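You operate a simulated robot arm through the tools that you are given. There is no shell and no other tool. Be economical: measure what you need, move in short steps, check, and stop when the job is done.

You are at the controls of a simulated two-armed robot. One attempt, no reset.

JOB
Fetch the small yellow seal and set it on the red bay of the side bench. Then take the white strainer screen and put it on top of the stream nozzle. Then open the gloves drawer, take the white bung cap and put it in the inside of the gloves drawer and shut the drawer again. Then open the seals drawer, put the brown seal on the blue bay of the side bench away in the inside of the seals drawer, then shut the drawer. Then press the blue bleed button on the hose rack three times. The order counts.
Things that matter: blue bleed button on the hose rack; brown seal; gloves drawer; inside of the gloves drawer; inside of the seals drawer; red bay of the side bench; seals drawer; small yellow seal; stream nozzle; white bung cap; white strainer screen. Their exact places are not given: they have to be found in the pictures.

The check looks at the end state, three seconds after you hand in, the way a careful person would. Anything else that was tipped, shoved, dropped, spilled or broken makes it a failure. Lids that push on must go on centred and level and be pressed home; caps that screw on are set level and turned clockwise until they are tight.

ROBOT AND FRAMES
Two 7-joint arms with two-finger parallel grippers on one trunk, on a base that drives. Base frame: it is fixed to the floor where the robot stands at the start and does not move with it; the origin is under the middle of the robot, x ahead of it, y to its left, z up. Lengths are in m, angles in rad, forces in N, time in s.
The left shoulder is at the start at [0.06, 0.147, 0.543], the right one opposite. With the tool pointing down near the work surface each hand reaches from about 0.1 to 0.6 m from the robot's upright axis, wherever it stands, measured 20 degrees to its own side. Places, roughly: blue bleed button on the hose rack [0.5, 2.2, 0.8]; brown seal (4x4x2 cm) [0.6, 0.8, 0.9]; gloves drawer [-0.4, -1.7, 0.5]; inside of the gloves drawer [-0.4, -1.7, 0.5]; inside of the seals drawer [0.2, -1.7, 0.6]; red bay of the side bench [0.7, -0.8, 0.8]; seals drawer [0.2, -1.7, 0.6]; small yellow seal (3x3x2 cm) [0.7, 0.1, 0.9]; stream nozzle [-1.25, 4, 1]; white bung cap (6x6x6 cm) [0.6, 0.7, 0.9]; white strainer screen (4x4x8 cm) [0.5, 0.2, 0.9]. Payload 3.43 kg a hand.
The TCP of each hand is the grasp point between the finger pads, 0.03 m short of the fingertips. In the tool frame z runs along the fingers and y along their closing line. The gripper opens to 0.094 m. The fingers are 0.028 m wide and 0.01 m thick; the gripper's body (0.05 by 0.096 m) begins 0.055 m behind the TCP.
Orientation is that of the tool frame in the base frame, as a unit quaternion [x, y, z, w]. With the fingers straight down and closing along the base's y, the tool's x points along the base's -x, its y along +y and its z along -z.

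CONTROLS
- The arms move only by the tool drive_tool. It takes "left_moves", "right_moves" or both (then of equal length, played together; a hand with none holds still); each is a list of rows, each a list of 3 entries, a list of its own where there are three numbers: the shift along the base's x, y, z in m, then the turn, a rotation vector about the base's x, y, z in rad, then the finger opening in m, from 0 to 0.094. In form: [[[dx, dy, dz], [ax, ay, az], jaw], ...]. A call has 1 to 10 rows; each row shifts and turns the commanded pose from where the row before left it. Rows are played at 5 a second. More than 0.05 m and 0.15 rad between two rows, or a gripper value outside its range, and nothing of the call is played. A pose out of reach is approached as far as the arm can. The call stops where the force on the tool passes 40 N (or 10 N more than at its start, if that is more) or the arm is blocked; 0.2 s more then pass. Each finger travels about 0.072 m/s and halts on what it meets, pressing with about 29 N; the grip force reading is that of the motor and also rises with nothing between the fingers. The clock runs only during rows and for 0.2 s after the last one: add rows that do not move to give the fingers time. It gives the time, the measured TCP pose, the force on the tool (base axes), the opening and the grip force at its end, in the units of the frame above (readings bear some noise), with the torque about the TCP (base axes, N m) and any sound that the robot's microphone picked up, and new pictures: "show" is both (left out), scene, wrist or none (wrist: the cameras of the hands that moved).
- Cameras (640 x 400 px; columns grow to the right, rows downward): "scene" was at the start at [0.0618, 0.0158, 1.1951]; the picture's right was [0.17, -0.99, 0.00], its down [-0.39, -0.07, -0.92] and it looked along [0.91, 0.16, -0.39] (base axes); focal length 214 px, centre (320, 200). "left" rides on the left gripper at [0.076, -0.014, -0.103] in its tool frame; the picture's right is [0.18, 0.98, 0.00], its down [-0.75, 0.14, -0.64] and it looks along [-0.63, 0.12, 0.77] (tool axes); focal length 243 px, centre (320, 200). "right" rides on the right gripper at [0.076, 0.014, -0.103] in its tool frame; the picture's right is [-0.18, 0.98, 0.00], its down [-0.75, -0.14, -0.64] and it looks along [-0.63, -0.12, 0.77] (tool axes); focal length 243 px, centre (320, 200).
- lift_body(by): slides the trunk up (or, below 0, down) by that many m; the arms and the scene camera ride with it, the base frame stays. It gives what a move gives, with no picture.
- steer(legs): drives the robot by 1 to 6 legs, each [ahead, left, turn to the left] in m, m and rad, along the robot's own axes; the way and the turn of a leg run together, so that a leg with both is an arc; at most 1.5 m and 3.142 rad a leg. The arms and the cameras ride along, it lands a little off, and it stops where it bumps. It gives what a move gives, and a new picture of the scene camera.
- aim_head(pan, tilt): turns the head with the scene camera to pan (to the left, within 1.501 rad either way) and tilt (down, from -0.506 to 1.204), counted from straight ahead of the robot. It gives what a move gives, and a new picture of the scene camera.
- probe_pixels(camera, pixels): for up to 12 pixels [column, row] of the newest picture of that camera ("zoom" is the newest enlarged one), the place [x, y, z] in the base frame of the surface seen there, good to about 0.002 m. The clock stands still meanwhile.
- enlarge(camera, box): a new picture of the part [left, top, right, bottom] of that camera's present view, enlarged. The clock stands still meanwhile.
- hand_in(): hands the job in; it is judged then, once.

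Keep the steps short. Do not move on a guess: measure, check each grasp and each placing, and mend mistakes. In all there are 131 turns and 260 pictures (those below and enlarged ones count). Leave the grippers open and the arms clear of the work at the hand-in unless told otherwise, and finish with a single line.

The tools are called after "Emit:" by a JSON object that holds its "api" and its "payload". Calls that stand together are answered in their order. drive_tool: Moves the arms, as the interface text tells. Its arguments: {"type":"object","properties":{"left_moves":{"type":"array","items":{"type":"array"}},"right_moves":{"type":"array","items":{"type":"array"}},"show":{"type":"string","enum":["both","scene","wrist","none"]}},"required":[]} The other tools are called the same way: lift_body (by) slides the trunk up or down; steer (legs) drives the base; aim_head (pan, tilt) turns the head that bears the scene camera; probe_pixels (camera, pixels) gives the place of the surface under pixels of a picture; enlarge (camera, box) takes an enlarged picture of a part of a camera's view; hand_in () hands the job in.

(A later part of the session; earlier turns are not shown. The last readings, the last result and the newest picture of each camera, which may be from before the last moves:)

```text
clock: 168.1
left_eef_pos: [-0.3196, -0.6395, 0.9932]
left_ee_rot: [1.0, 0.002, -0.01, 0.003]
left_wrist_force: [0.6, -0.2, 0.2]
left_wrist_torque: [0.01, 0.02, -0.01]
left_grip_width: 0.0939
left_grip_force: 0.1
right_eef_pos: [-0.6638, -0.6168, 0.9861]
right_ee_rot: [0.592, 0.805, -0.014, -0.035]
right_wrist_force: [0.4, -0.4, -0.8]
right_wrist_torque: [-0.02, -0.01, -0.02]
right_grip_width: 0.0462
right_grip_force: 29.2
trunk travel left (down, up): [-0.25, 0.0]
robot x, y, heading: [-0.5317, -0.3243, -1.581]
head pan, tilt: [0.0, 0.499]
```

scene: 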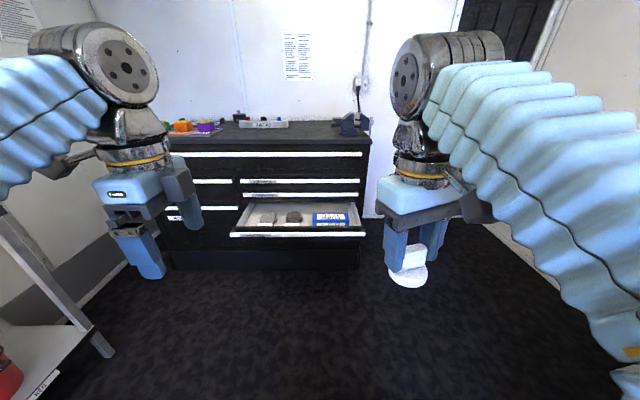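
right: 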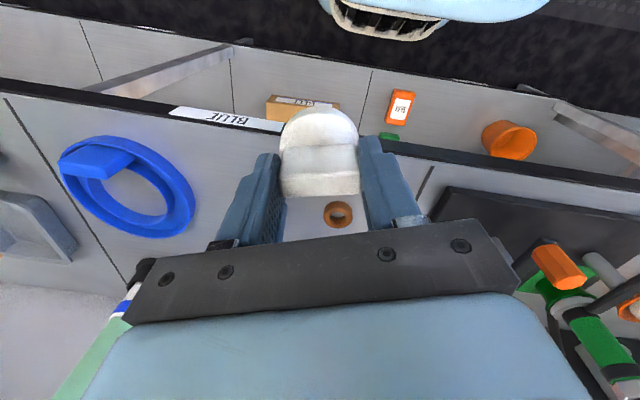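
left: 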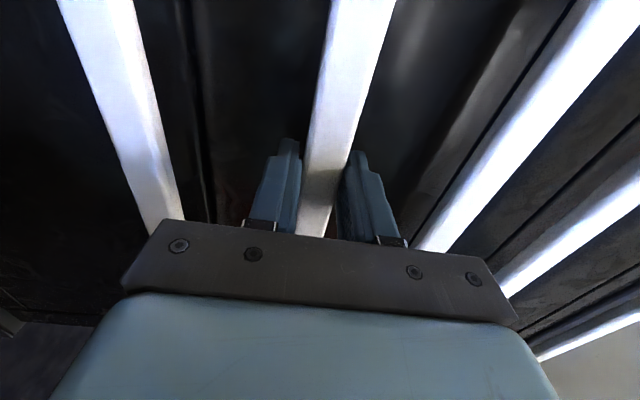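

The cap is held, though the right hand swung slightly in yaw. I'll level it and undo the yaw, then position the base in front of the open drawer.

Emit:
{"api": "drive_tool", "payload": {"right_moves": [[[-0.03, -0.03, -0.01], [-0.01, -0.036, -0.1], 0.03], [[-0.03, -0.03, -0.01], [-0.009, -0.037, -0.1], 0.03], [[-0.01, -0.02, 0], [0, 0, -0.1], 0.03]], "show": "none"}}

Emit:
{"api": "steer", "payload": {"legs": [[0.42, 0.27, 0.01]]}}

Emit:
{"api": "aim_head", "payload": {"pan": -0.2, "tilt": 0.75}}

```text
clock: 168.8
left_eef_pos: [-0.3198, -0.6407, 0.9931]
left_ee_rot: [1.0, 0.002, -0.009, 0.003]
left_wrist_force: [-0.3, 0.5, -0.1]
left_wrist_torque: [-0.01, 0.0, 0.02]
left_grip_width: 0.0942
left_grip_force: 0.1
right_eef_pos: [-0.733, -0.6981, 0.9686]
right_ee_rot: [0.707, 0.707, 0.003, -0.001]
right_wrist_force: [0.9, 0.1, -1.0]
right_wrist_torque: [-0.02, -0.03, -0.03]
right_grip_width: 0.0457
right_grip_force: 28.9
trunk travel left (down, up): [-0.25, 0.0]
robot x, y, heading: [-0.5323, -0.3271, -1.574]
head pan, tilt: [0.0, 0.499]
```

```text
clock: 171.8
left_eef_pos: [-0.0574, -1.0641, 0.9929]
left_ee_rot: [1.0, 0.006, -0.009, 0.002]
left_wrist_force: [0.2, -0.1, -0.2]
left_wrist_torque: [0.01, -0.01, 0.03]
left_grip_width: 0.0941
left_grip_force: 0.1
right_eef_pos: [-0.4702, -1.1242, 0.969]
right_ee_rot: [0.705, 0.709, 0.003, 0.0]
right_wrist_force: [-0.4, 0.6, -0.1]
right_wrist_torque: [0.05, 0.0, 0.02]
right_grip_width: 0.0461
right_grip_force: 29.1
trunk travel left (down, up): [-0.25, 0.0]
robot x, y, heading: [-0.2733, -0.7469, -1.578]
head pan, tilt: [0.0, 0.499]
```

scene: 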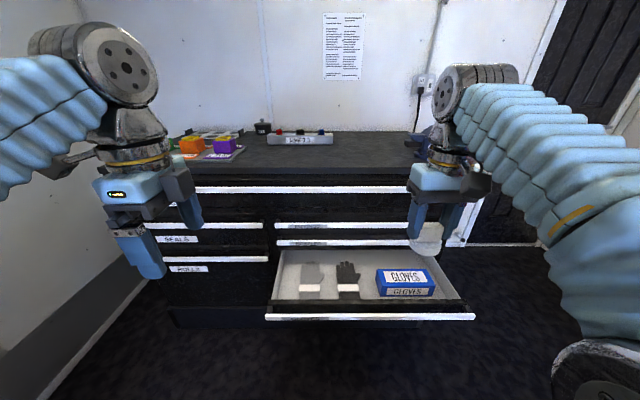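

```text
clock: 172.6
left_eef_pos: [-0.0577, -1.0633, 0.9943]
left_ee_rot: [1.0, 0.005, -0.01, 0.003]
left_wrist_force: [0.3, 0.3, 0.3]
left_wrist_torque: [0.0, 0.01, 0.02]
left_grip_width: 0.0941
left_grip_force: 0.3
right_eef_pos: [-0.4696, -1.1218, 0.9674]
right_ee_rot: [0.705, 0.71, 0.003, -0.001]
right_wrist_force: [-0.6, -0.1, -1.3]
right_wrist_torque: [-0.04, -0.04, 0.0]
right_grip_width: 0.0459
right_grip_force: 29.3
trunk travel left (down, up): [-0.25, 0.0]
robot x, y, heading: [-0.2707, -0.7501, -1.578]
head pan, tilt: [-0.201, 0.75]
```

scene: 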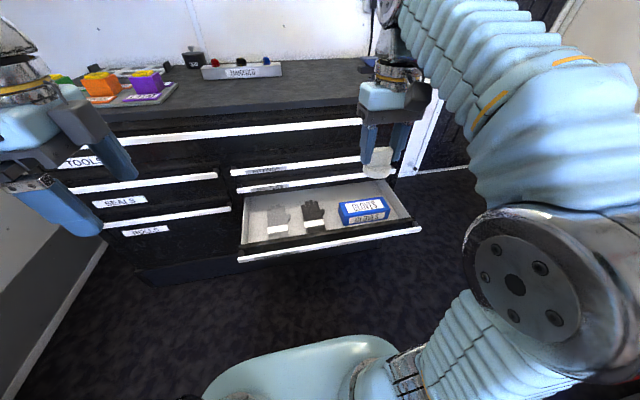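

I'll drive 0.1 m ahead, then bring the hand over the free spot, lowering to about z 0.66 for a look.

Emit:
{"api": "steer", "payload": {"legs": [[0.1, 0, 0.006]]}}

Emit:
{"api": "drive_tool", "payload": {"right_moves": [[[0.0, -0.015, -0.045], [0, 0, 0], 0.03], [[0.0, -0.015, -0.045], [0, 0, 0], 0.03], [[0.0, -0.015, -0.045], [0, 0, 0], 0.03], [[0.0, -0.015, -0.045], [0, 0, 0], 0.03], [[0.0, -0.015, -0.045], [0, 0, 0], 0.03], [[0.0, -0.015, -0.045], [0, 0, 0], 0.03], [[0, 0, -0.03], [0, 0, 0], 0.03]], "show": "both"}}

```text
clock: 173.7
left_eef_pos: [-0.0572, -1.1671, 0.9919]
left_ee_rot: [1.0, 0.006, -0.009, 0.003]
left_wrist_force: [-0.2, 0.3, -0.3]
left_wrist_torque: [-0.01, 0.01, 0.04]
left_grip_width: 0.0942
left_grip_force: 0.2
right_eef_pos: [-0.4687, -1.2257, 0.9682]
right_ee_rot: [0.704, 0.711, 0.002, 0.0]
right_wrist_force: [-1.2, 1.1, 0.3]
right_wrist_torque: [0.02, 0.0, -0.03]
right_grip_width: 0.0458
right_grip_force: 29.0
trunk travel left (down, up): [-0.25, 0.0]
robot x, y, heading: [-0.2718, -0.8531, -1.572]
head pan, tilt: [-0.201, 0.75]
```

scene: 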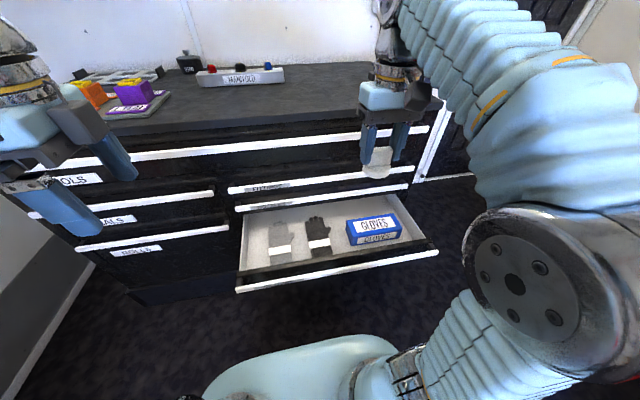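

```text
clock: 175.3
left_eef_pos: [-0.0574, -1.1681, 0.9943]
left_ee_rot: [1.0, 0.006, -0.009, 0.002]
left_wrist_force: [-0.1, 0.0, 0.0]
left_wrist_torque: [-0.01, -0.01, 0.0]
left_grip_width: 0.0941
left_grip_force: 0.1
right_eef_pos: [-0.4695, -1.3179, 0.6658]
right_ee_rot: [0.703, 0.711, 0.004, -0.001]
right_wrist_force: [-0.6, 0.2, -1.0]
right_wrist_torque: [-0.02, 0.0, 0.0]
right_grip_width: 0.0459
right_grip_force: 28.7
trunk travel left (down, up): [-0.25, 0.0]
robot x, y, heading: [-0.2717, -0.8539, -1.571]
head pan, tilt: [-0.201, 0.75]
```

scene: 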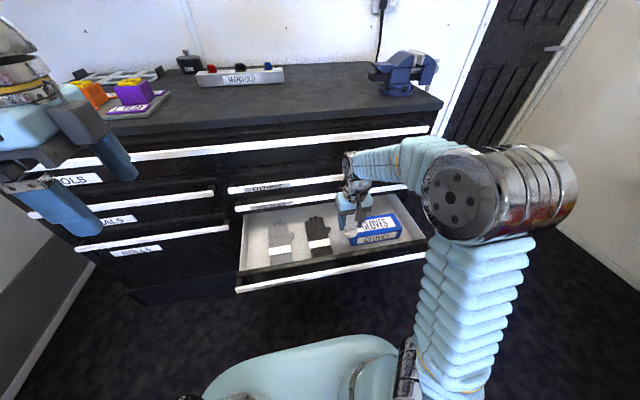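
right: 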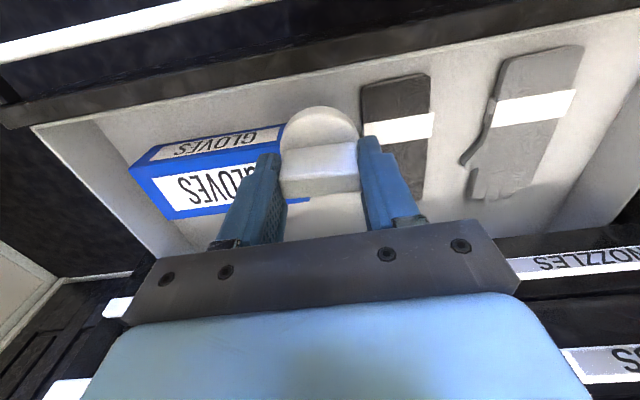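

I'll probe the box edge, the glove edges and the floor to choose the spot.

Emit:
{"api": "probe_pixels", "payload": {"camera": "right", "pixels": [[282, 128], [270, 150], [308, 200], [363, 90], [363, 80], [425, 80], [350, 95], [270, 120], [585, 60], [625, 110], [610, 60], [480, 100]]}}

```text
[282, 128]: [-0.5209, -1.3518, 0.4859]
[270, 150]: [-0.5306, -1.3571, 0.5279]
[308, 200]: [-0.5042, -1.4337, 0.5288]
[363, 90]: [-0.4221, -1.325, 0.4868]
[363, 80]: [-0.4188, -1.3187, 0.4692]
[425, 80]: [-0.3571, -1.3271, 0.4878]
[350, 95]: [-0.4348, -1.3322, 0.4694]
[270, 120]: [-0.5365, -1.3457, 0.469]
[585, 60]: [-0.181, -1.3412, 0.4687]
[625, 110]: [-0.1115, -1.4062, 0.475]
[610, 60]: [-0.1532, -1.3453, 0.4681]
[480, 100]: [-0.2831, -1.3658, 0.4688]
```

The spot (-0.47, -1.317) has about 2 cm clearance to the glove, box and front. I'll lower to TCP z 0.526 in steps.

Emit:
{"api": "drive_tool", "payload": {"right_moves": [[[0, 0.002, -0.045], [0, 0, 0], 0.03], [[0, 0, -0.045], [0, 0, 0], 0.03], [[0, 0, -0.04], [0, 0, 0], 0.03], [[0, 0, -0.008], [0, 0, 0], 0.03]], "show": "both"}}

```text
clock: 176.3
left_eef_pos: [-0.0563, -1.1673, 0.9933]
left_ee_rot: [1.0, 0.006, -0.009, 0.003]
left_wrist_force: [0.0, 0.3, -0.1]
left_wrist_torque: [0.03, -0.02, 0.02]
left_grip_width: 0.0941
left_grip_force: 0.1
right_eef_pos: [-0.4667, -1.3133, 0.5294]
right_ee_rot: [0.703, 0.711, 0.002, 0.0]
right_wrist_force: [0.9, -1.7, -1.4]
right_wrist_torque: [-0.09, -0.01, 0.0]
right_grip_width: 0.0458
right_grip_force: 29.2
trunk travel left (down, up): [-0.25, 0.0]
robot x, y, heading: [-0.2701, -0.8547, -1.568]
head pan, tilt: [-0.201, 0.75]
```

scene: 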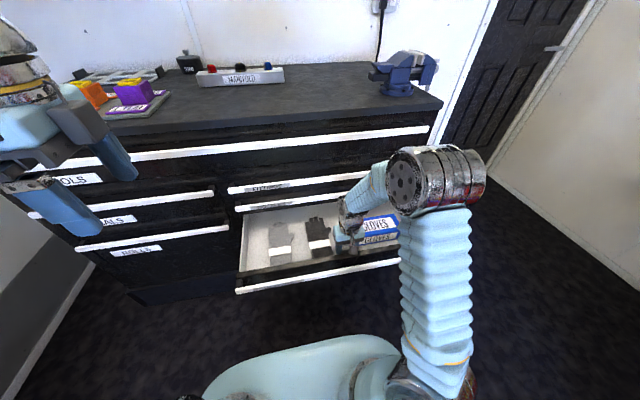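
right: 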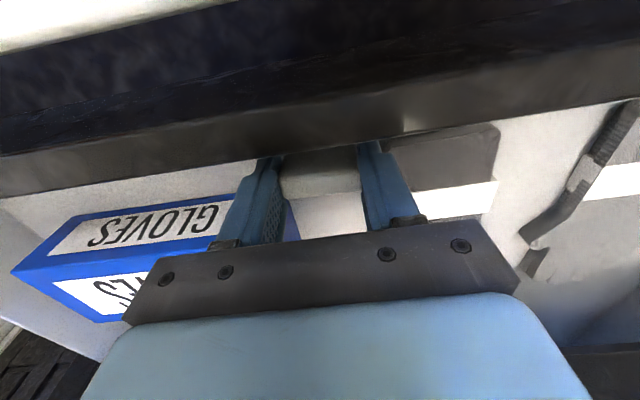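

Emit:
{"api": "probe_pixels", "payload": {"camera": "right", "pixels": [[320, 145], [320, 120], [320, 90], [320, 165], [320, 185], [240, 162], [345, 160]]}}

Emit:
{"api": "drive_tool", "payload": {"right_moves": [[[0, 0, -0.002], [0, 0, 0], 0.03], [[0, 0, -0.002], [0, 0, 0], 0.03], [[0, 0, 0], [0, 0, 0], 0.03]], "show": "none"}}

```text
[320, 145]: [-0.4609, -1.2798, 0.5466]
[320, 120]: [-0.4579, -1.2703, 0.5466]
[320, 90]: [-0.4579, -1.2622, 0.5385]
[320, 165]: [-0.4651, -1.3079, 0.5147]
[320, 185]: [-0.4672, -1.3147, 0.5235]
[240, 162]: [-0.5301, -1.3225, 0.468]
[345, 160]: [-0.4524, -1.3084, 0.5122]
```

```text
clock: 177.1
left_eef_pos: [-0.0573, -1.1671, 0.9941]
left_ee_rot: [1.0, 0.007, -0.01, 0.003]
left_wrist_force: [-1.2, -0.8, 0.3]
left_wrist_torque: [-0.02, -0.03, 0.02]
left_grip_width: 0.0939
left_grip_force: 0.0
right_eef_pos: [-0.4675, -1.3151, 0.5268]
right_ee_rot: [0.703, 0.711, 0.003, 0.0]
right_wrist_force: [0.0, -0.1, -0.7]
right_wrist_torque: [-0.02, -0.02, -0.01]
right_grip_width: 0.0457
right_grip_force: 29.2
trunk travel left (down, up): [-0.25, 0.0]
robot x, y, heading: [-0.2727, -0.8573, -1.575]
head pan, tilt: [-0.201, 0.75]
```

The panel's inner edge is near y -1.282, so I'll shift 6 mm inward and then touch down.

Emit:
{"api": "drive_tool", "payload": {"right_moves": [[[0, -0.006, 0], [0, 0, 0], 0.03], [[0, 0, -0.002], [0, 0, 0], 0.03], [[0, 0, -0.0015], [0, 0, 0], 0.03], [[0, 0, 0], [0, 0, 0], 0.03]], "show": "none"}}

```text
clock: 178.1
left_eef_pos: [-0.0569, -1.1654, 0.9949]
left_ee_rot: [1.0, 0.006, -0.01, 0.004]
left_wrist_force: [0.9, -1.5, 0.4]
left_wrist_torque: [-0.02, -0.03, 0.0]
left_grip_width: 0.0939
left_grip_force: 0.1
right_eef_pos: [-0.468, -1.3223, 0.5244]
right_ee_rot: [0.704, 0.71, 0.001, 0.001]
right_wrist_force: [0.7, -1.9, 29.6]
right_wrist_torque: [-0.64, 0.02, -0.03]
right_grip_width: 0.0456
right_grip_force: 29.3
trunk travel left (down, up): [-0.25, 0.0]
robot x, y, heading: [-0.2672, -0.8535, -1.57]
head pan, tilt: [-0.201, 0.75]
```

Touchdown at 30 N. I'll relieve it by 1.5 mm, open to 0.065, then rise.

Emit:
{"api": "drive_tool", "payload": {"right_moves": [[[0, 0, 0.0015], [0, 0, 0], 0.03], [[0, 0, 0], [0, 0, 0], 0.062], [[0, 0, 0], [0, 0, 0], 0.062], [[0, 0, 0.03], [0, 0, 0], 0.062], [[0, 0, 0.045], [0, 0, 0], 0.062], [[0, 0, 0.045], [0, 0, 0], 0.062], [[0, 0, 0.045], [0, 0, 0], 0.062]], "show": "both"}}

```text
clock: 179.7
left_eef_pos: [-0.0571, -1.1658, 0.9937]
left_ee_rot: [1.0, 0.007, -0.009, 0.003]
left_wrist_force: [-0.2, 0.7, 0.4]
left_wrist_torque: [0.02, 0.0, 0.01]
left_grip_width: 0.0942
left_grip_force: 0.1
right_eef_pos: [-0.4685, -1.3213, 0.6921]
right_ee_rot: [0.704, 0.71, 0.002, 0.0]
right_wrist_force: [0.0, -0.2, 0.1]
right_wrist_torque: [0.02, -0.05, -0.01]
right_grip_width: 0.062
right_grip_force: 0.1
trunk travel left (down, up): [-0.25, 0.0]
robot x, y, heading: [-0.2708, -0.8553, -1.572]
head pan, tilt: [-0.201, 0.75]
```

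scene: 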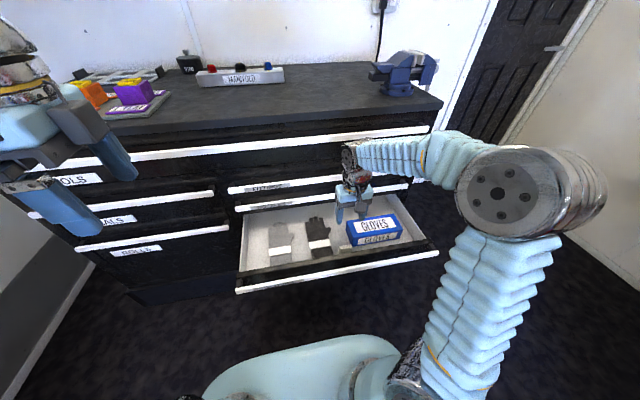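
right: 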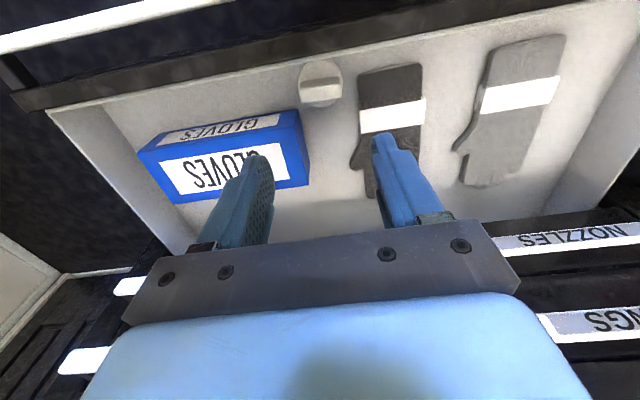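

The cap stands in the drawer, lower than the front panel. To shut the drawer I'll push the bar with closed fingers, tilted tips-forward so the gripper body clears the bars above. First back off 0.2 m, then tilt and lower.

Emit:
{"api": "steer", "payload": {"legs": [[-0.22, 0, 0]]}}

Emit:
{"api": "drive_tool", "payload": {"right_moves": [[[0.005, 0, -0.035], [-0.15, 0, 0], 0.0], [[0.005, 0, -0.035], [-0.15, 0, 0], 0.0], [[0.005, 0, -0.035], [-0.15, 0, 0], 0.0], [[0.005, 0, -0.033], [-0.15, 0, 0], 0.0], [[0, 0, 0], [0, 0, 0], 0.0]], "show": "both"}}

```text
clock: 181.4
left_eef_pos: [-0.0572, -0.9463, 0.9927]
left_ee_rot: [1.0, 0.009, -0.01, 0.003]
left_wrist_force: [-0.1, -0.5, 0.0]
left_wrist_torque: [0.01, -0.01, 0.02]
left_grip_width: 0.094
left_grip_force: 0.2
right_eef_pos: [-0.4666, -1.1032, 0.6911]
right_ee_rot: [0.702, 0.712, 0.004, 0.0]
right_wrist_force: [-1.4, 0.0, -0.7]
right_wrist_torque: [0.0, 0.0, 0.03]
right_grip_width: 0.0618
right_grip_force: 0.1
trunk travel left (down, up): [-0.25, 0.0]
robot x, y, heading: [-0.2715, -0.6334, -1.568]
head pan, tilt: [-0.201, 0.75]
```

scene: 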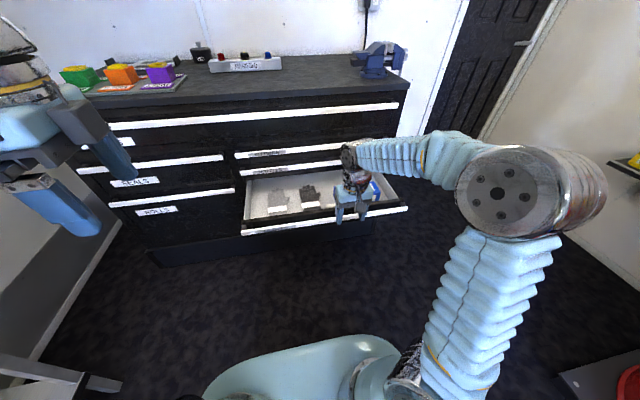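

```text
clock: 182.6
left_eef_pos: [-0.056, -0.947, 0.9935]
left_ee_rot: [1.0, 0.008, -0.01, 0.003]
left_wrist_force: [-0.9, 0.0, 0.4]
left_wrist_torque: [0.01, -0.03, -0.01]
left_grip_width: 0.094
left_grip_force: 0.1
right_eef_pos: [-0.446, -1.1013, 0.5519]
right_ee_rot: [0.671, 0.682, -0.207, 0.207]
right_wrist_force: [-0.4, -0.4, 0.0]
right_wrist_torque: [0.06, -0.01, 0.0]
right_grip_width: 0.0001
right_grip_force: 29.3
trunk travel left (down, up): [-0.25, 0.0]
robot x, y, heading: [-0.2704, -0.6347, -1.569]
head pan, tilt: [-0.201, 0.75]
```

scene: 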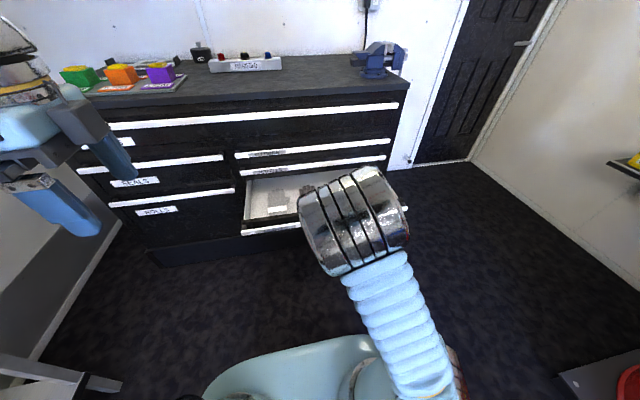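
right: 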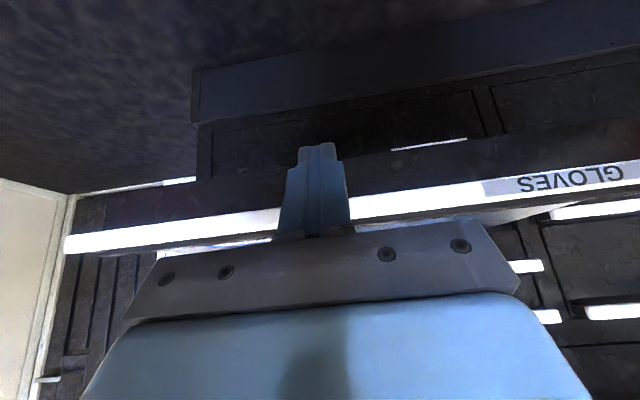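

I'm aligned with the gloves bar. I'll push by driving 0.33 m ahead.

Emit:
{"api": "steer", "payload": {"legs": [[0.33, 0, 0]]}}

```text
clock: 184.7
left_eef_pos: [-0.0525, -1.261, 0.994]
left_ee_rot: [1.0, 0.012, -0.009, 0.003]
left_wrist_force: [0.1, 0.4, -0.1]
left_wrist_torque: [-0.01, 0.0, 0.02]
left_grip_width: 0.0941
left_grip_force: 0.1
right_eef_pos: [-0.4413, -1.4181, 0.5514]
right_ee_rot: [0.669, 0.684, -0.207, 0.207]
right_wrist_force: [-0.6, 0.4, 0.6]
right_wrist_torque: [0.0, 0.01, 0.0]
right_grip_width: 0.0001
right_grip_force: 29.0
trunk travel left (down, up): [-0.25, 0.0]
robot x, y, heading: [-0.2669, -0.9472, -1.56]
head pan, tilt: [-0.201, 0.75]
```

scene: 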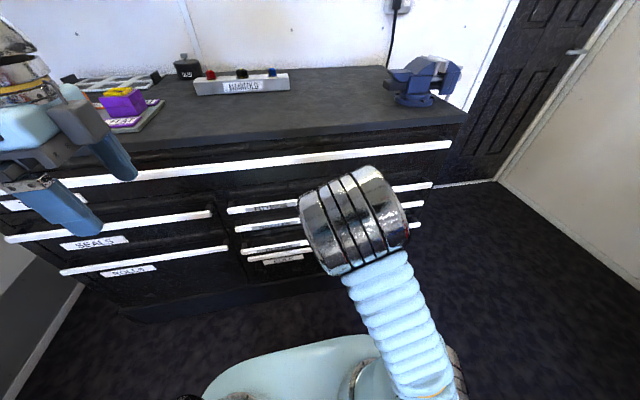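

The drawer is nearly shut. I'll finish with the arm in small steps, watching the force.

Emit:
{"api": "drive_tool", "payload": {"right_moves": [[[0, -0.015, 0], [0, 0, 0], 0.0], [[0, -0.01, 0], [0, 0, 0], 0.0], [[0, -0.006, 0], [0, 0, 0], 0.0], [[0, -0.004, 0], [0, 0, 0], 0.0], [[0, -0.004, 0], [0, 0, 0], 0.0], [[0, -0.004, 0], [0, 0, 0], 0.0], [[0, -0.003, 0], [0, 0, 0], 0.0]], "show": "both"}}

```text
clock: 186.0
left_eef_pos: [-0.0526, -1.2595, 0.9935]
left_ee_rot: [1.0, 0.012, -0.01, 0.004]
left_wrist_force: [0.1, 0.1, -0.2]
left_wrist_torque: [0.0, -0.02, -0.02]
left_grip_width: 0.094
left_grip_force: 0.1
right_eef_pos: [-0.4418, -1.453, 0.5501]
right_ee_rot: [0.67, 0.685, -0.204, 0.203]
right_wrist_force: [1.0, 9.3, 4.3]
right_wrist_torque: [0.06, 0.03, 0.01]
right_grip_width: 0.0
right_grip_force: 29.0
trunk travel left (down, up): [-0.25, 0.0]
robot x, y, heading: [-0.2691, -0.9458, -1.563]
head pan, tilt: [-0.201, 0.75]
stopped in row 6 (right hand): the force on the tool passed its limit at 48 N (the readings are from after the stop); the commanded pose is now the measured one
```

scene: 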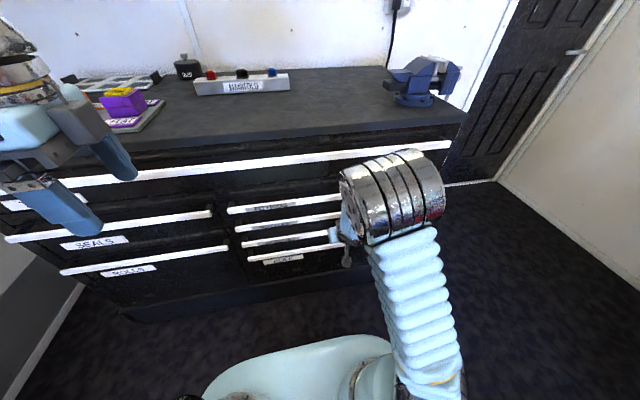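
right: 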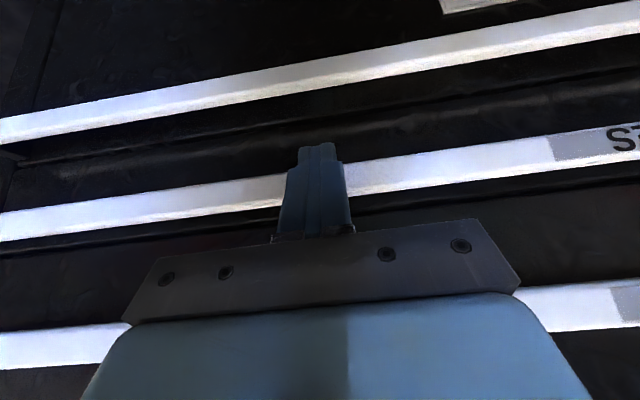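

I'll check the gloves bar's position against its neighbours.

Emit:
{"api": "probe_pixels", "payload": {"camera": "scene", "pixels": [[270, 242], [310, 238], [270, 226], [270, 256]]}}

Emit:
{"api": "steer", "payload": {"legs": [[-0.35, 0, 0]]}}

```text
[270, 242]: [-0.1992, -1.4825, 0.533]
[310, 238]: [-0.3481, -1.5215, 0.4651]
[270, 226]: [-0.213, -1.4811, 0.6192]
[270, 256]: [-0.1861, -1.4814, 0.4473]
```

```text
clock: 188.3
left_eef_pos: [-0.0535, -0.9065, 0.9939]
left_ee_rot: [1.0, 0.018, -0.01, 0.003]
left_wrist_force: [-0.5, 0.6, 0.8]
left_wrist_torque: [-0.02, -0.02, 0.01]
left_grip_width: 0.094
left_grip_force: 0.1
right_eef_pos: [-0.4403, -1.1028, 0.5497]
right_ee_rot: [0.666, 0.688, -0.204, 0.204]
right_wrist_force: [0.5, 0.3, -0.6]
right_wrist_torque: [-0.01, 0.0, -0.01]
right_grip_width: 0.0002
right_grip_force: 28.9
trunk travel left (down, up): [-0.25, 0.0]
robot x, y, heading: [-0.277, -0.5971, -1.552]
head pan, tilt: [-0.201, 0.75]
```

scene: 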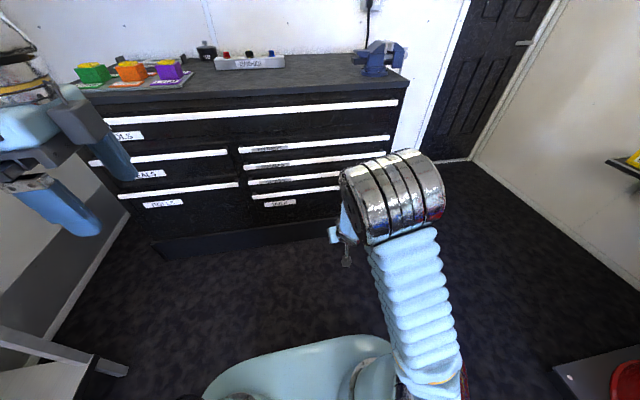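

The gloves drawer is shut. For the seals drawer (bar z 0.7035, x -0.045 to 0.414) I'll shift left, raise the right hand, and pitch the left hand forward.

Emit:
{"api": "steer", "payload": {"legs": [[0, 0.2, -0.019]]}}

Emit:
{"api": "drive_tool", "payload": {"left_moves": [[[0, -0.02, -0.028], [-0.15, 0, 0], 0.06], [[0, -0.02, -0.028], [-0.15, 0, 0], 0.06], [[0, -0.02, -0.028], [-0.15, 0, 0], 0.06], [[0, -0.02, -0.028], [-0.15, 0, 0], 0.06], [[0, -0.02, -0.028], [-0.15, 0, 0], 0.06], [[0, -0.02, -0.028], [-0.15, 0, 0], 0.06], [[0, -0.02, -0.028], [-0.15, 0, 0], 0.06], [[0, -0.02, -0.028], [-0.15, 0, 0], 0.06], [[0, -0.02, -0.028], [-0.15, 0, 0], 0.06], [[0, -0.02, -0.028], [-0.15, 0, 0], 0.06]], "right_moves": [[[0, 0.015, 0.043], [0.15, 0, 0], 0.05], [[0, 0.015, 0.043], [0.15, 0, 0], 0.08], [[0, 0.015, 0.043], [0.15, 0, 0], 0.094], [[0, 0.015, 0.043], [0.15, 0, 0], 0.094], [[0, 0.015, 0.043], [0, 0, 0], 0.094], [[0, 0.015, 0.043], [0, 0, 0], 0.094], [[0, 0.015, 0.043], [0, 0, 0], 0.094], [[0, 0.015, 0.043], [0, 0, 0], 0.094], [[0, 0.015, 0.043], [0, 0, 0], 0.094], [[0, 0.015, 0.04], [0, 0, 0], 0.094]], "show": "scene"}}

```text
clock: 189.9
left_eef_pos: [0.1481, -0.907, 0.9938]
left_ee_rot: [1.0, 0.008, -0.009, 0.002]
left_wrist_force: [-0.6, 0.7, -0.5]
left_wrist_torque: [-0.03, -0.01, 0.0]
left_grip_width: 0.0937
left_grip_force: 0.0
right_eef_pos: [-0.2423, -1.0987, 0.5494]
right_ee_rot: [0.671, 0.683, -0.206, 0.204]
right_wrist_force: [0.0, 0.0, -0.9]
right_wrist_torque: [-0.01, 0.0, 0.01]
right_grip_width: 0.0002
right_grip_force: 28.8
trunk travel left (down, up): [-0.25, 0.0]
robot x, y, heading: [-0.0671, -0.595, -1.571]
head pan, tilt: [-0.201, 0.75]
```

scene: 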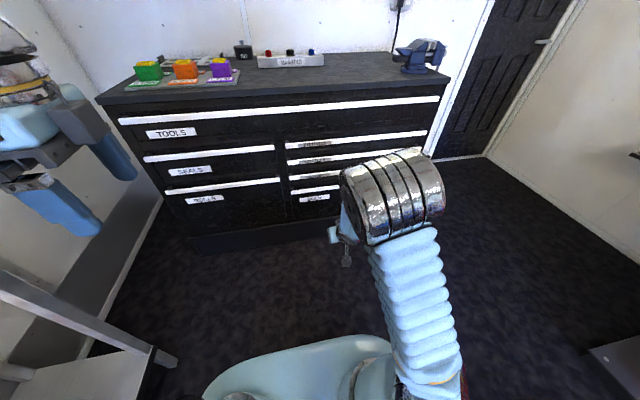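

```text
clock: 192.1
left_eef_pos: [0.1501, -1.1156, 0.7169]
left_ee_rot: [0.729, 0.001, -0.013, 0.684]
left_wrist_force: [0.8, -0.4, 0.3]
left_wrist_torque: [0.01, 0.0, -0.03]
left_grip_width: 0.06
left_grip_force: 0.1
left hand out of reach, approached as far as the arm can: row 9
right_eef_pos: [-0.2436, -0.9462, 0.9761]
right_ee_rot: [0.701, 0.713, 0.006, -0.005]
right_wrist_force: [0.1, 0.4, -0.2]
right_wrist_torque: [-0.06, 0.01, 0.01]
right_grip_width: 0.094
right_grip_force: 0.0
trunk travel left (down, up): [-0.25, 0.0]
robot x, y, heading: [-0.0667, -0.5952, -1.573]
head pan, tilt: [-0.201, 0.75]
```

scene: 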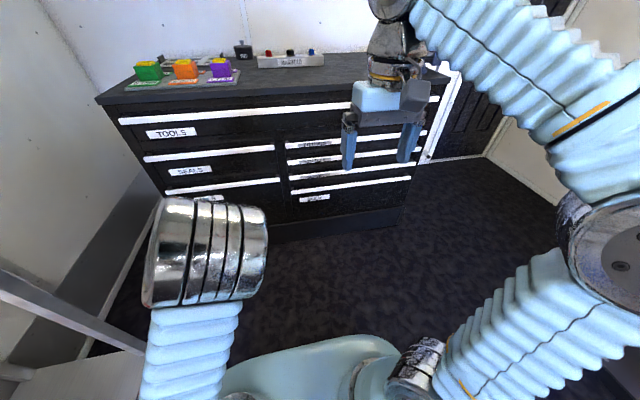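

Emit:
{"api": "drive_tool", "payload": {"left_moves": [[[0.01, 0, -0.007], [-0.063, 0, 0], 0.06], [[0.01, 0, -0.006], [0, 0, 0], 0.06], [[0, 0, 0], [0, 0, 0], 0.06]], "show": "wrist"}}

Emit:
{"api": "probe_pixels", "payload": {"camera": "scene", "pixels": [[150, 260], [205, 200], [170, 330], [140, 345], [120, 330], [200, 155], [260, 150], [165, 157]]}}

```text
clock: 192.9
left_eef_pos: [0.169, -1.119, 0.7043]
left_ee_rot: [0.708, -0.001, -0.012, 0.706]
left_wrist_force: [0.6, 0.2, -0.2]
left_wrist_torque: [0.04, -0.03, -0.02]
left_grip_width: 0.06
left_grip_force: 0.0
left hand out of reach, approached as far as the arm can: row 1
right_eef_pos: [-0.2443, -0.9471, 0.9756]
right_ee_rot: [0.701, 0.713, 0.005, -0.004]
right_wrist_force: [0.3, 0.4, -0.6]
right_wrist_torque: [0.0, -0.01, -0.02]
right_grip_width: 0.0938
right_grip_force: 0.2
trunk travel left (down, up): [-0.25, 0.0]
robot x, y, heading: [-0.0663, -0.5937, -1.57]
head pan, tilt: [-0.201, 0.75]
```

left: 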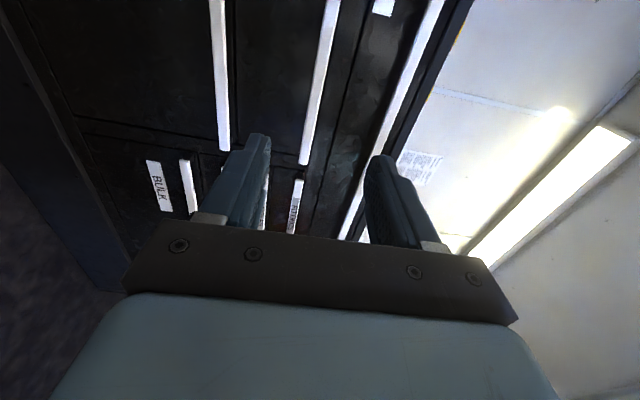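

```text
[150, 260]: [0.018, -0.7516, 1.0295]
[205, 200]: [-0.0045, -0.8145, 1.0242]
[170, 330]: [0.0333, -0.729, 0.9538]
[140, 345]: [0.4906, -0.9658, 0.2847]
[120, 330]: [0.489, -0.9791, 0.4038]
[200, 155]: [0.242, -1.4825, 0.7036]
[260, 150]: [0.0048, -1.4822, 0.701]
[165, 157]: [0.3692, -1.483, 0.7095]
```

The TCP is at the bar height (0.704). I'll drive 0.352 m ahead to straddle the seals bar.

Emit:
{"api": "steer", "payload": {"legs": [[0.352, 0, 0]]}}

Emit:
{"api": "enlarge", "payload": {"camera": "left", "box": [160, 40, 480, 240]}}

Emit:
{"api": "probe_pixels", "payload": {"camera": "zoom", "pixels": [[340, 120], [330, 180], [320, 250], [300, 330], [350, 60]]}}

```text
clock: 195.1
left_eef_pos: [0.1725, -1.4528, 0.7026]
left_ee_rot: [0.708, 0.0, -0.011, 0.706]
left_wrist_force: [-0.6, 0.1, 0.1]
left_wrist_torque: [0.02, -0.03, 0.02]
left_grip_width: 0.06
left_grip_force: 0.1
right_eef_pos: [-0.2405, -1.2853, 0.9756]
right_ee_rot: [0.7, 0.714, 0.006, -0.004]
right_wrist_force: [0.0, -0.4, 0.2]
right_wrist_torque: [0.01, 0.0, 0.02]
right_grip_width: 0.0937
right_grip_force: 0.1
trunk travel left (down, up): [-0.25, 0.0]
robot x, y, heading: [-0.0625, -0.9309, -1.566]
head pan, tilt: [-0.201, 0.75]
```

scene: 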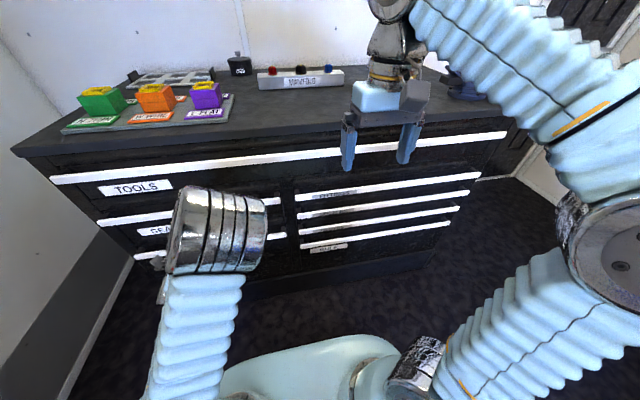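

```text
2.00 times, centred on (320, 140) of left
```

zoom: 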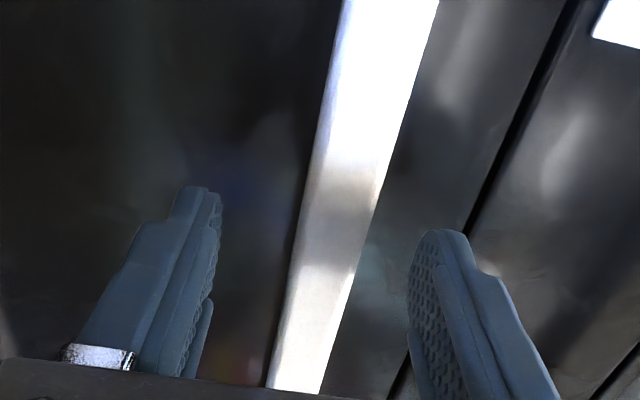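

```text
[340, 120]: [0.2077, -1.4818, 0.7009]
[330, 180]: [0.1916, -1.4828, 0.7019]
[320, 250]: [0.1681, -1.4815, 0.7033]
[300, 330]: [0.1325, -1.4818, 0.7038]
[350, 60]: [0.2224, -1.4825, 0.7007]
```

The bar lies between the fingers at z about 0.704. I'll advance 0.022 m more and then close.

Emit:
{"api": "steer", "payload": {"legs": [[0.022, 0, 0]]}}

Emit:
{"api": "drive_tool", "payload": {"left_moves": [[[0, 0, 0.001], [0, 0, 0], 0.01], [[0, 0, 0], [0, 0, 0], 0.01], [[0, 0, 0], [0, 0, 0], 0.01], [[0, 0, 0], [0, 0, 0], 0.01]], "show": "none"}}

```text
clock: 195.9
left_eef_pos: [0.1726, -1.4762, 0.7032]
left_ee_rot: [0.708, 0.001, -0.012, 0.707]
left_wrist_force: [0.5, -0.3, -0.3]
left_wrist_torque: [0.0, 0.02, 0.02]
left_grip_width: 0.06
left_grip_force: 0.2
right_eef_pos: [-0.2412, -1.3058, 0.9756]
right_ee_rot: [0.7, 0.714, 0.006, -0.004]
right_wrist_force: [-0.7, -0.1, 0.6]
right_wrist_torque: [0.0, -0.01, 0.02]
right_grip_width: 0.094
right_grip_force: 0.1
trunk travel left (down, up): [-0.25, 0.0]
robot x, y, heading: [-0.0646, -0.9558, -1.564]
head pan, tilt: [-0.201, 0.75]
```

scene: 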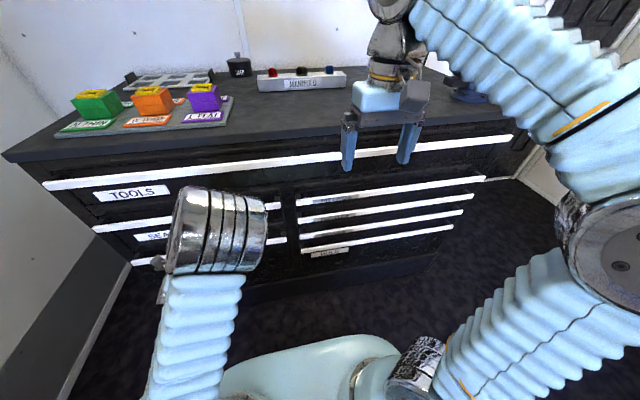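

```text
clock: 196.9
left_eef_pos: [0.1732, -1.4774, 0.7078]
left_ee_rot: [0.706, 0.001, -0.011, 0.708]
left_wrist_force: [5.8, -3.5, 27.4]
left_wrist_torque: [-0.07, -1.35, -0.48]
left_grip_width: 0.0223
left_grip_force: 44.8
right_eef_pos: [-0.2417, -1.3049, 0.9765]
right_ee_rot: [0.7, 0.714, 0.005, -0.003]
right_wrist_force: [0.4, -0.6, 0.0]
right_wrist_torque: [-0.01, 0.01, 0.01]
right_grip_width: 0.0938
right_grip_force: 0.0
trunk travel left (down, up): [-0.25, 0.0]
robot x, y, heading: [-0.0647, -0.9555, -1.563]
head pan, tilt: [-0.201, 0.75]
```

Gripped. I'll pull the seals drawer out by backing 0.25 m.

Emit:
{"api": "steer", "payload": {"legs": [[-0.25, 0, 0]]}}

```text
clock: 197.9
left_eef_pos: [0.1736, -1.4368, 0.7066]
left_ee_rot: [0.705, 0.0, -0.009, 0.709]
left_wrist_force: [-1.9, -1.8, 3.3]
left_wrist_torque: [0.12, -1.46, 0.38]
left_grip_width: 0.022
left_grip_force: 45.4
right_eef_pos: [-0.2404, -1.2662, 0.9753]
right_ee_rot: [0.7, 0.714, 0.005, -0.004]
right_wrist_force: [-0.5, 0.4, -1.4]
right_wrist_torque: [0.0, -0.03, -0.01]
right_grip_width: 0.0941
right_grip_force: 0.1
trunk travel left (down, up): [-0.25, 0.0]
robot x, y, heading: [-0.0632, -0.9146, -1.561]
head pan, tilt: [-0.201, 0.75]
stopped in leg 1: the force on the tool passed its limit at 41 N (the readings are from after the stop); the commanded pose is now the measured one
```

scene: 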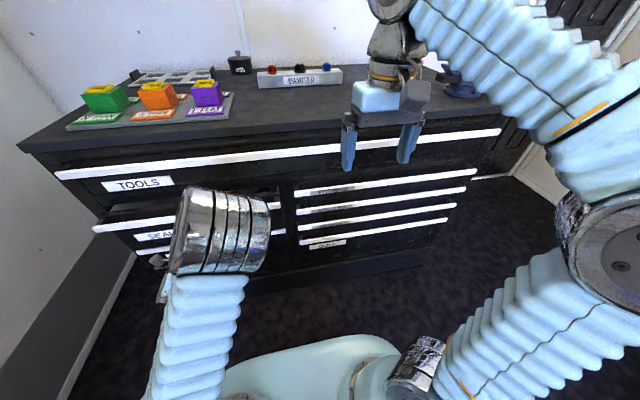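

It moved 4 cm before the preload tripped the force limit. The force is now low, so I'll keep pulling.

Emit:
{"api": "steer", "payload": {"legs": [[-0.2, 0, -0.008]]}}

```text
clock: 199.5
left_eef_pos: [0.1735, -1.2338, 0.7059]
left_ee_rot: [0.704, 0.002, -0.011, 0.71]
left_wrist_force: [35.9, 1.6, 9.4]
left_wrist_torque: [0.16, -1.24, 0.65]
left_grip_width: 0.0222
left_grip_force: 45.1
right_eef_pos: [-0.2425, -1.0607, 0.9761]
right_ee_rot: [0.704, 0.711, 0.005, -0.005]
right_wrist_force: [0.1, 0.1, -0.3]
right_wrist_torque: [-0.01, -0.01, -0.02]
right_grip_width: 0.094
right_grip_force: 0.0
trunk travel left (down, up): [-0.25, 0.0]
robot x, y, heading: [-0.0662, -0.7108, -1.57]
head pan, tilt: [-0.201, 0.75]
```

scene: 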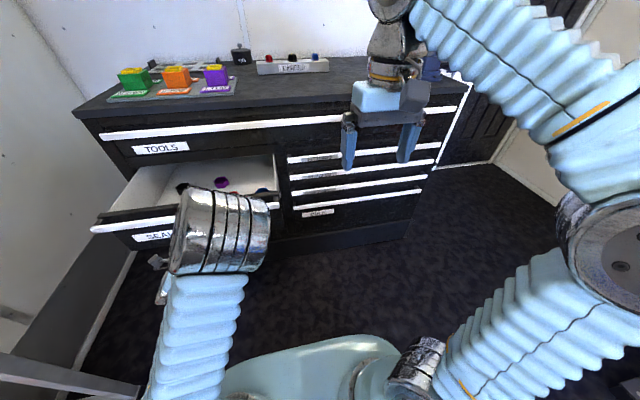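

The drawer is open 0.24 m. I'll release, back off, and return the left hand to pointing down.

Emit:
{"api": "drive_tool", "payload": {"left_moves": [[[0, 0, 0], [0, 0, 0], 0.04], [[0, 0, 0], [0, 0, 0], 0.06], [[0, 0, 0], [0, 0, 0], 0.06], [[0, 0, 0], [0, 0, 0], 0.06]], "show": "none"}}

Emit:
{"api": "steer", "payload": {"legs": [[-0.3, 0, 0]]}}

Emit:
{"api": "drive_tool", "payload": {"left_moves": [[[0, 0.01, 0.028], [0.15, 0, 0], 0.094], [[0, 0.02, 0.028], [0.15, 0, 0], 0.094], [[0, 0.02, 0.028], [0.15, 0, 0], 0.094], [[0, 0.02, 0.028], [0.15, 0, 0], 0.094], [[0, 0.02, 0.028], [0.15, 0, 0], 0.094], [[0, 0.02, 0.028], [0.15, 0, 0], 0.094], [[0, 0.02, 0.028], [0.15, 0, 0], 0.094], [[0, 0.02, 0.028], [0.15, 0, 0], 0.094], [[0, 0.02, 0.028], [0.15, 0, 0], 0.094], [[0, 0.02, 0.028], [0.15, 0, 0], 0.094]], "show": "scene"}}

```text
clock: 200.5
left_eef_pos: [0.1723, -1.2346, 0.7062]
left_ee_rot: [0.705, 0.002, -0.01, 0.709]
left_wrist_force: [-0.7, 0.1, 0.1]
left_wrist_torque: [-0.01, -0.01, 0.0]
left_grip_width: 0.06
left_grip_force: 0.1
right_eef_pos: [-0.2434, -1.0608, 0.9754]
right_ee_rot: [0.703, 0.712, 0.006, -0.005]
right_wrist_force: [-0.2, -0.4, 0.0]
right_wrist_torque: [0.0, -0.02, 0.04]
right_grip_width: 0.094
right_grip_force: 0.0
trunk travel left (down, up): [-0.25, 0.0]
robot x, y, heading: [-0.067, -0.7113, -1.571]
head pan, tilt: [-0.201, 0.75]
```

```text
clock: 202.6
left_eef_pos: [0.1725, -0.9282, 0.7059]
left_ee_rot: [0.706, 0.002, -0.01, 0.709]
left_wrist_force: [0.1, 0.5, 0.0]
left_wrist_torque: [-0.01, 0.02, 0.05]
left_grip_width: 0.06
left_grip_force: 0.0
right_eef_pos: [-0.2436, -0.7561, 0.9756]
right_ee_rot: [0.702, 0.712, 0.005, -0.005]
right_wrist_force: [-0.2, 0.3, 0.3]
right_wrist_torque: [0.0, 0.01, -0.01]
right_grip_width: 0.094
right_grip_force: 0.1
trunk travel left (down, up): [-0.25, 0.0]
robot x, y, heading: [-0.0666, -0.4027, -1.571]
head pan, tilt: [-0.201, 0.75]
```

scene: 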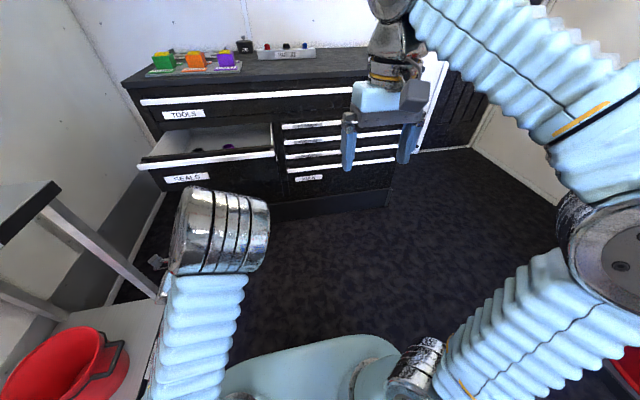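

```text
clock: 204.8
left_eef_pos: [0.1768, -0.7424, 0.9869]
left_ee_rot: [0.997, 0.011, -0.006, 0.07]
left_wrist_force: [0.2, 0.3, 0.8]
left_wrist_torque: [0.02, 0.02, 0.03]
left_grip_width: 0.0939
left_grip_force: 0.0
left hand out of reach, approached as far as the arm can: row 4
right_eef_pos: [-0.2436, -0.7561, 0.9761]
right_ee_rot: [0.702, 0.712, 0.005, -0.005]
right_wrist_force: [-0.1, 0.3, 0.1]
right_wrist_torque: [-0.02, 0.01, 0.01]
right_grip_width: 0.0941
right_grip_force: 0.0
trunk travel left (down, up): [-0.25, 0.0]
robot x, y, heading: [-0.0672, -0.4056, -1.567]
head pan, tilt: [-0.201, 0.75]
```

scene: 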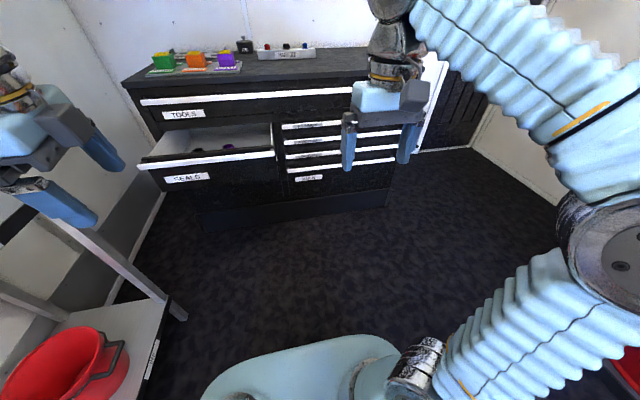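

I'll level the left hand, step away from the shelf, turn, and drive back to the blue bay.

Emit:
{"api": "drive_tool", "payload": {"left_moves": [[[0, 0.015, 0.003], [0.14, 0, 0], 0.094], [[0, 0, 0], [0, 0, 0], 0.094]], "show": "none"}}

Emit:
{"api": "steer", "payload": {"legs": [[0, -0.25, 0], [0, 0, 1.571], [0, 0.97, 0], [0.3, 0, 0]]}}

Emit:
{"api": "aim_head", "payload": {"pan": 0.1, "tilt": 0.6}}

```text
clock: 205.4
left_eef_pos: [0.1775, -0.7314, 0.9892]
left_ee_rot: [1.0, 0.012, -0.004, 0.022]
left_wrist_force: [0.3, 0.3, 0.2]
left_wrist_torque: [-0.02, -0.01, 0.0]
left_grip_width: 0.0941
left_grip_force: 0.0
left hand out of reach, approached as far as the arm can: row 1
right_eef_pos: [-0.2428, -0.7544, 0.9745]
right_ee_rot: [0.702, 0.713, 0.005, -0.004]
right_wrist_force: [0.0, -0.9, 0.0]
right_wrist_torque: [0.01, -0.02, 0.0]
right_grip_width: 0.0939
right_grip_force: 0.0
trunk travel left (down, up): [-0.25, 0.0]
robot x, y, heading: [-0.0668, -0.4046, -1.576]
head pan, tilt: [-0.201, 0.75]
```

```text
clock: 217.5
left_eef_pos: [0.2562, 0.8544, 0.9892]
left_ee_rot: [0.678, 0.735, 0.015, 0.02]
left_wrist_force: [0.3, 0.1, -0.1]
left_wrist_torque: [-0.02, 0.0, 0.02]
left_grip_width: 0.094
left_grip_force: 0.0
right_eef_pos: [0.3039, 0.4355, 0.9763]
right_ee_rot: [-0.034, 0.999, 0.001, -0.007]
right_wrist_force: [0.0, -0.1, 0.2]
right_wrist_torque: [0.01, 0.04, 0.01]
right_grip_width: 0.0942
right_grip_force: 0.1
trunk travel left (down, up): [-0.25, 0.0]
robot x, y, heading: [-0.0593, 0.5903, 0.056]
head pan, tilt: [-0.201, 0.75]
```

scene: 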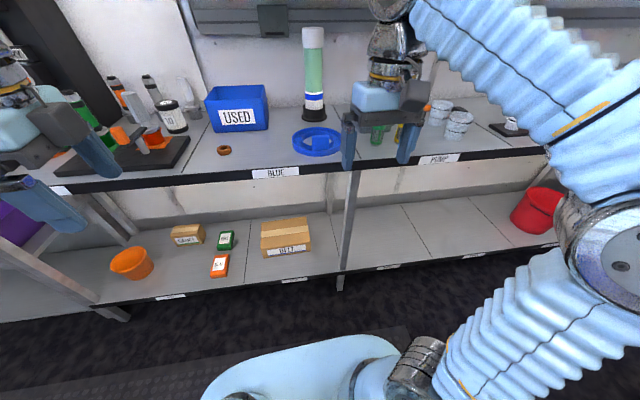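

```text
clock: 218.3
left_eef_pos: [0.2573, 0.8542, 0.99]
left_ee_rot: [0.678, 0.735, 0.015, 0.019]
left_wrist_force: [0.0, -0.5, 0.0]
left_wrist_torque: [0.0, 0.03, 0.03]
left_grip_width: 0.0941
left_grip_force: 0.1
right_eef_pos: [0.3044, 0.4341, 0.9755]
right_ee_rot: [-0.035, 0.999, 0.0, -0.007]
right_wrist_force: [-0.3, -0.4, 0.2]
right_wrist_torque: [-0.01, 0.01, 0.01]
right_grip_width: 0.0942
right_grip_force: 0.1
trunk travel left (down, up): [-0.25, 0.0]
robot x, y, heading: [-0.0564, 0.5915, 0.058]
head pan, tilt: [0.099, 0.6]
```

scene: 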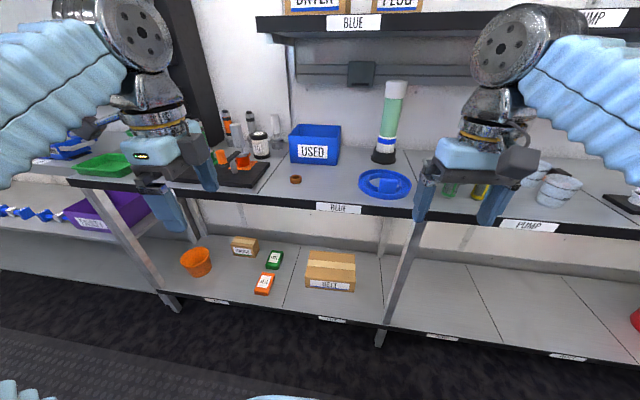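

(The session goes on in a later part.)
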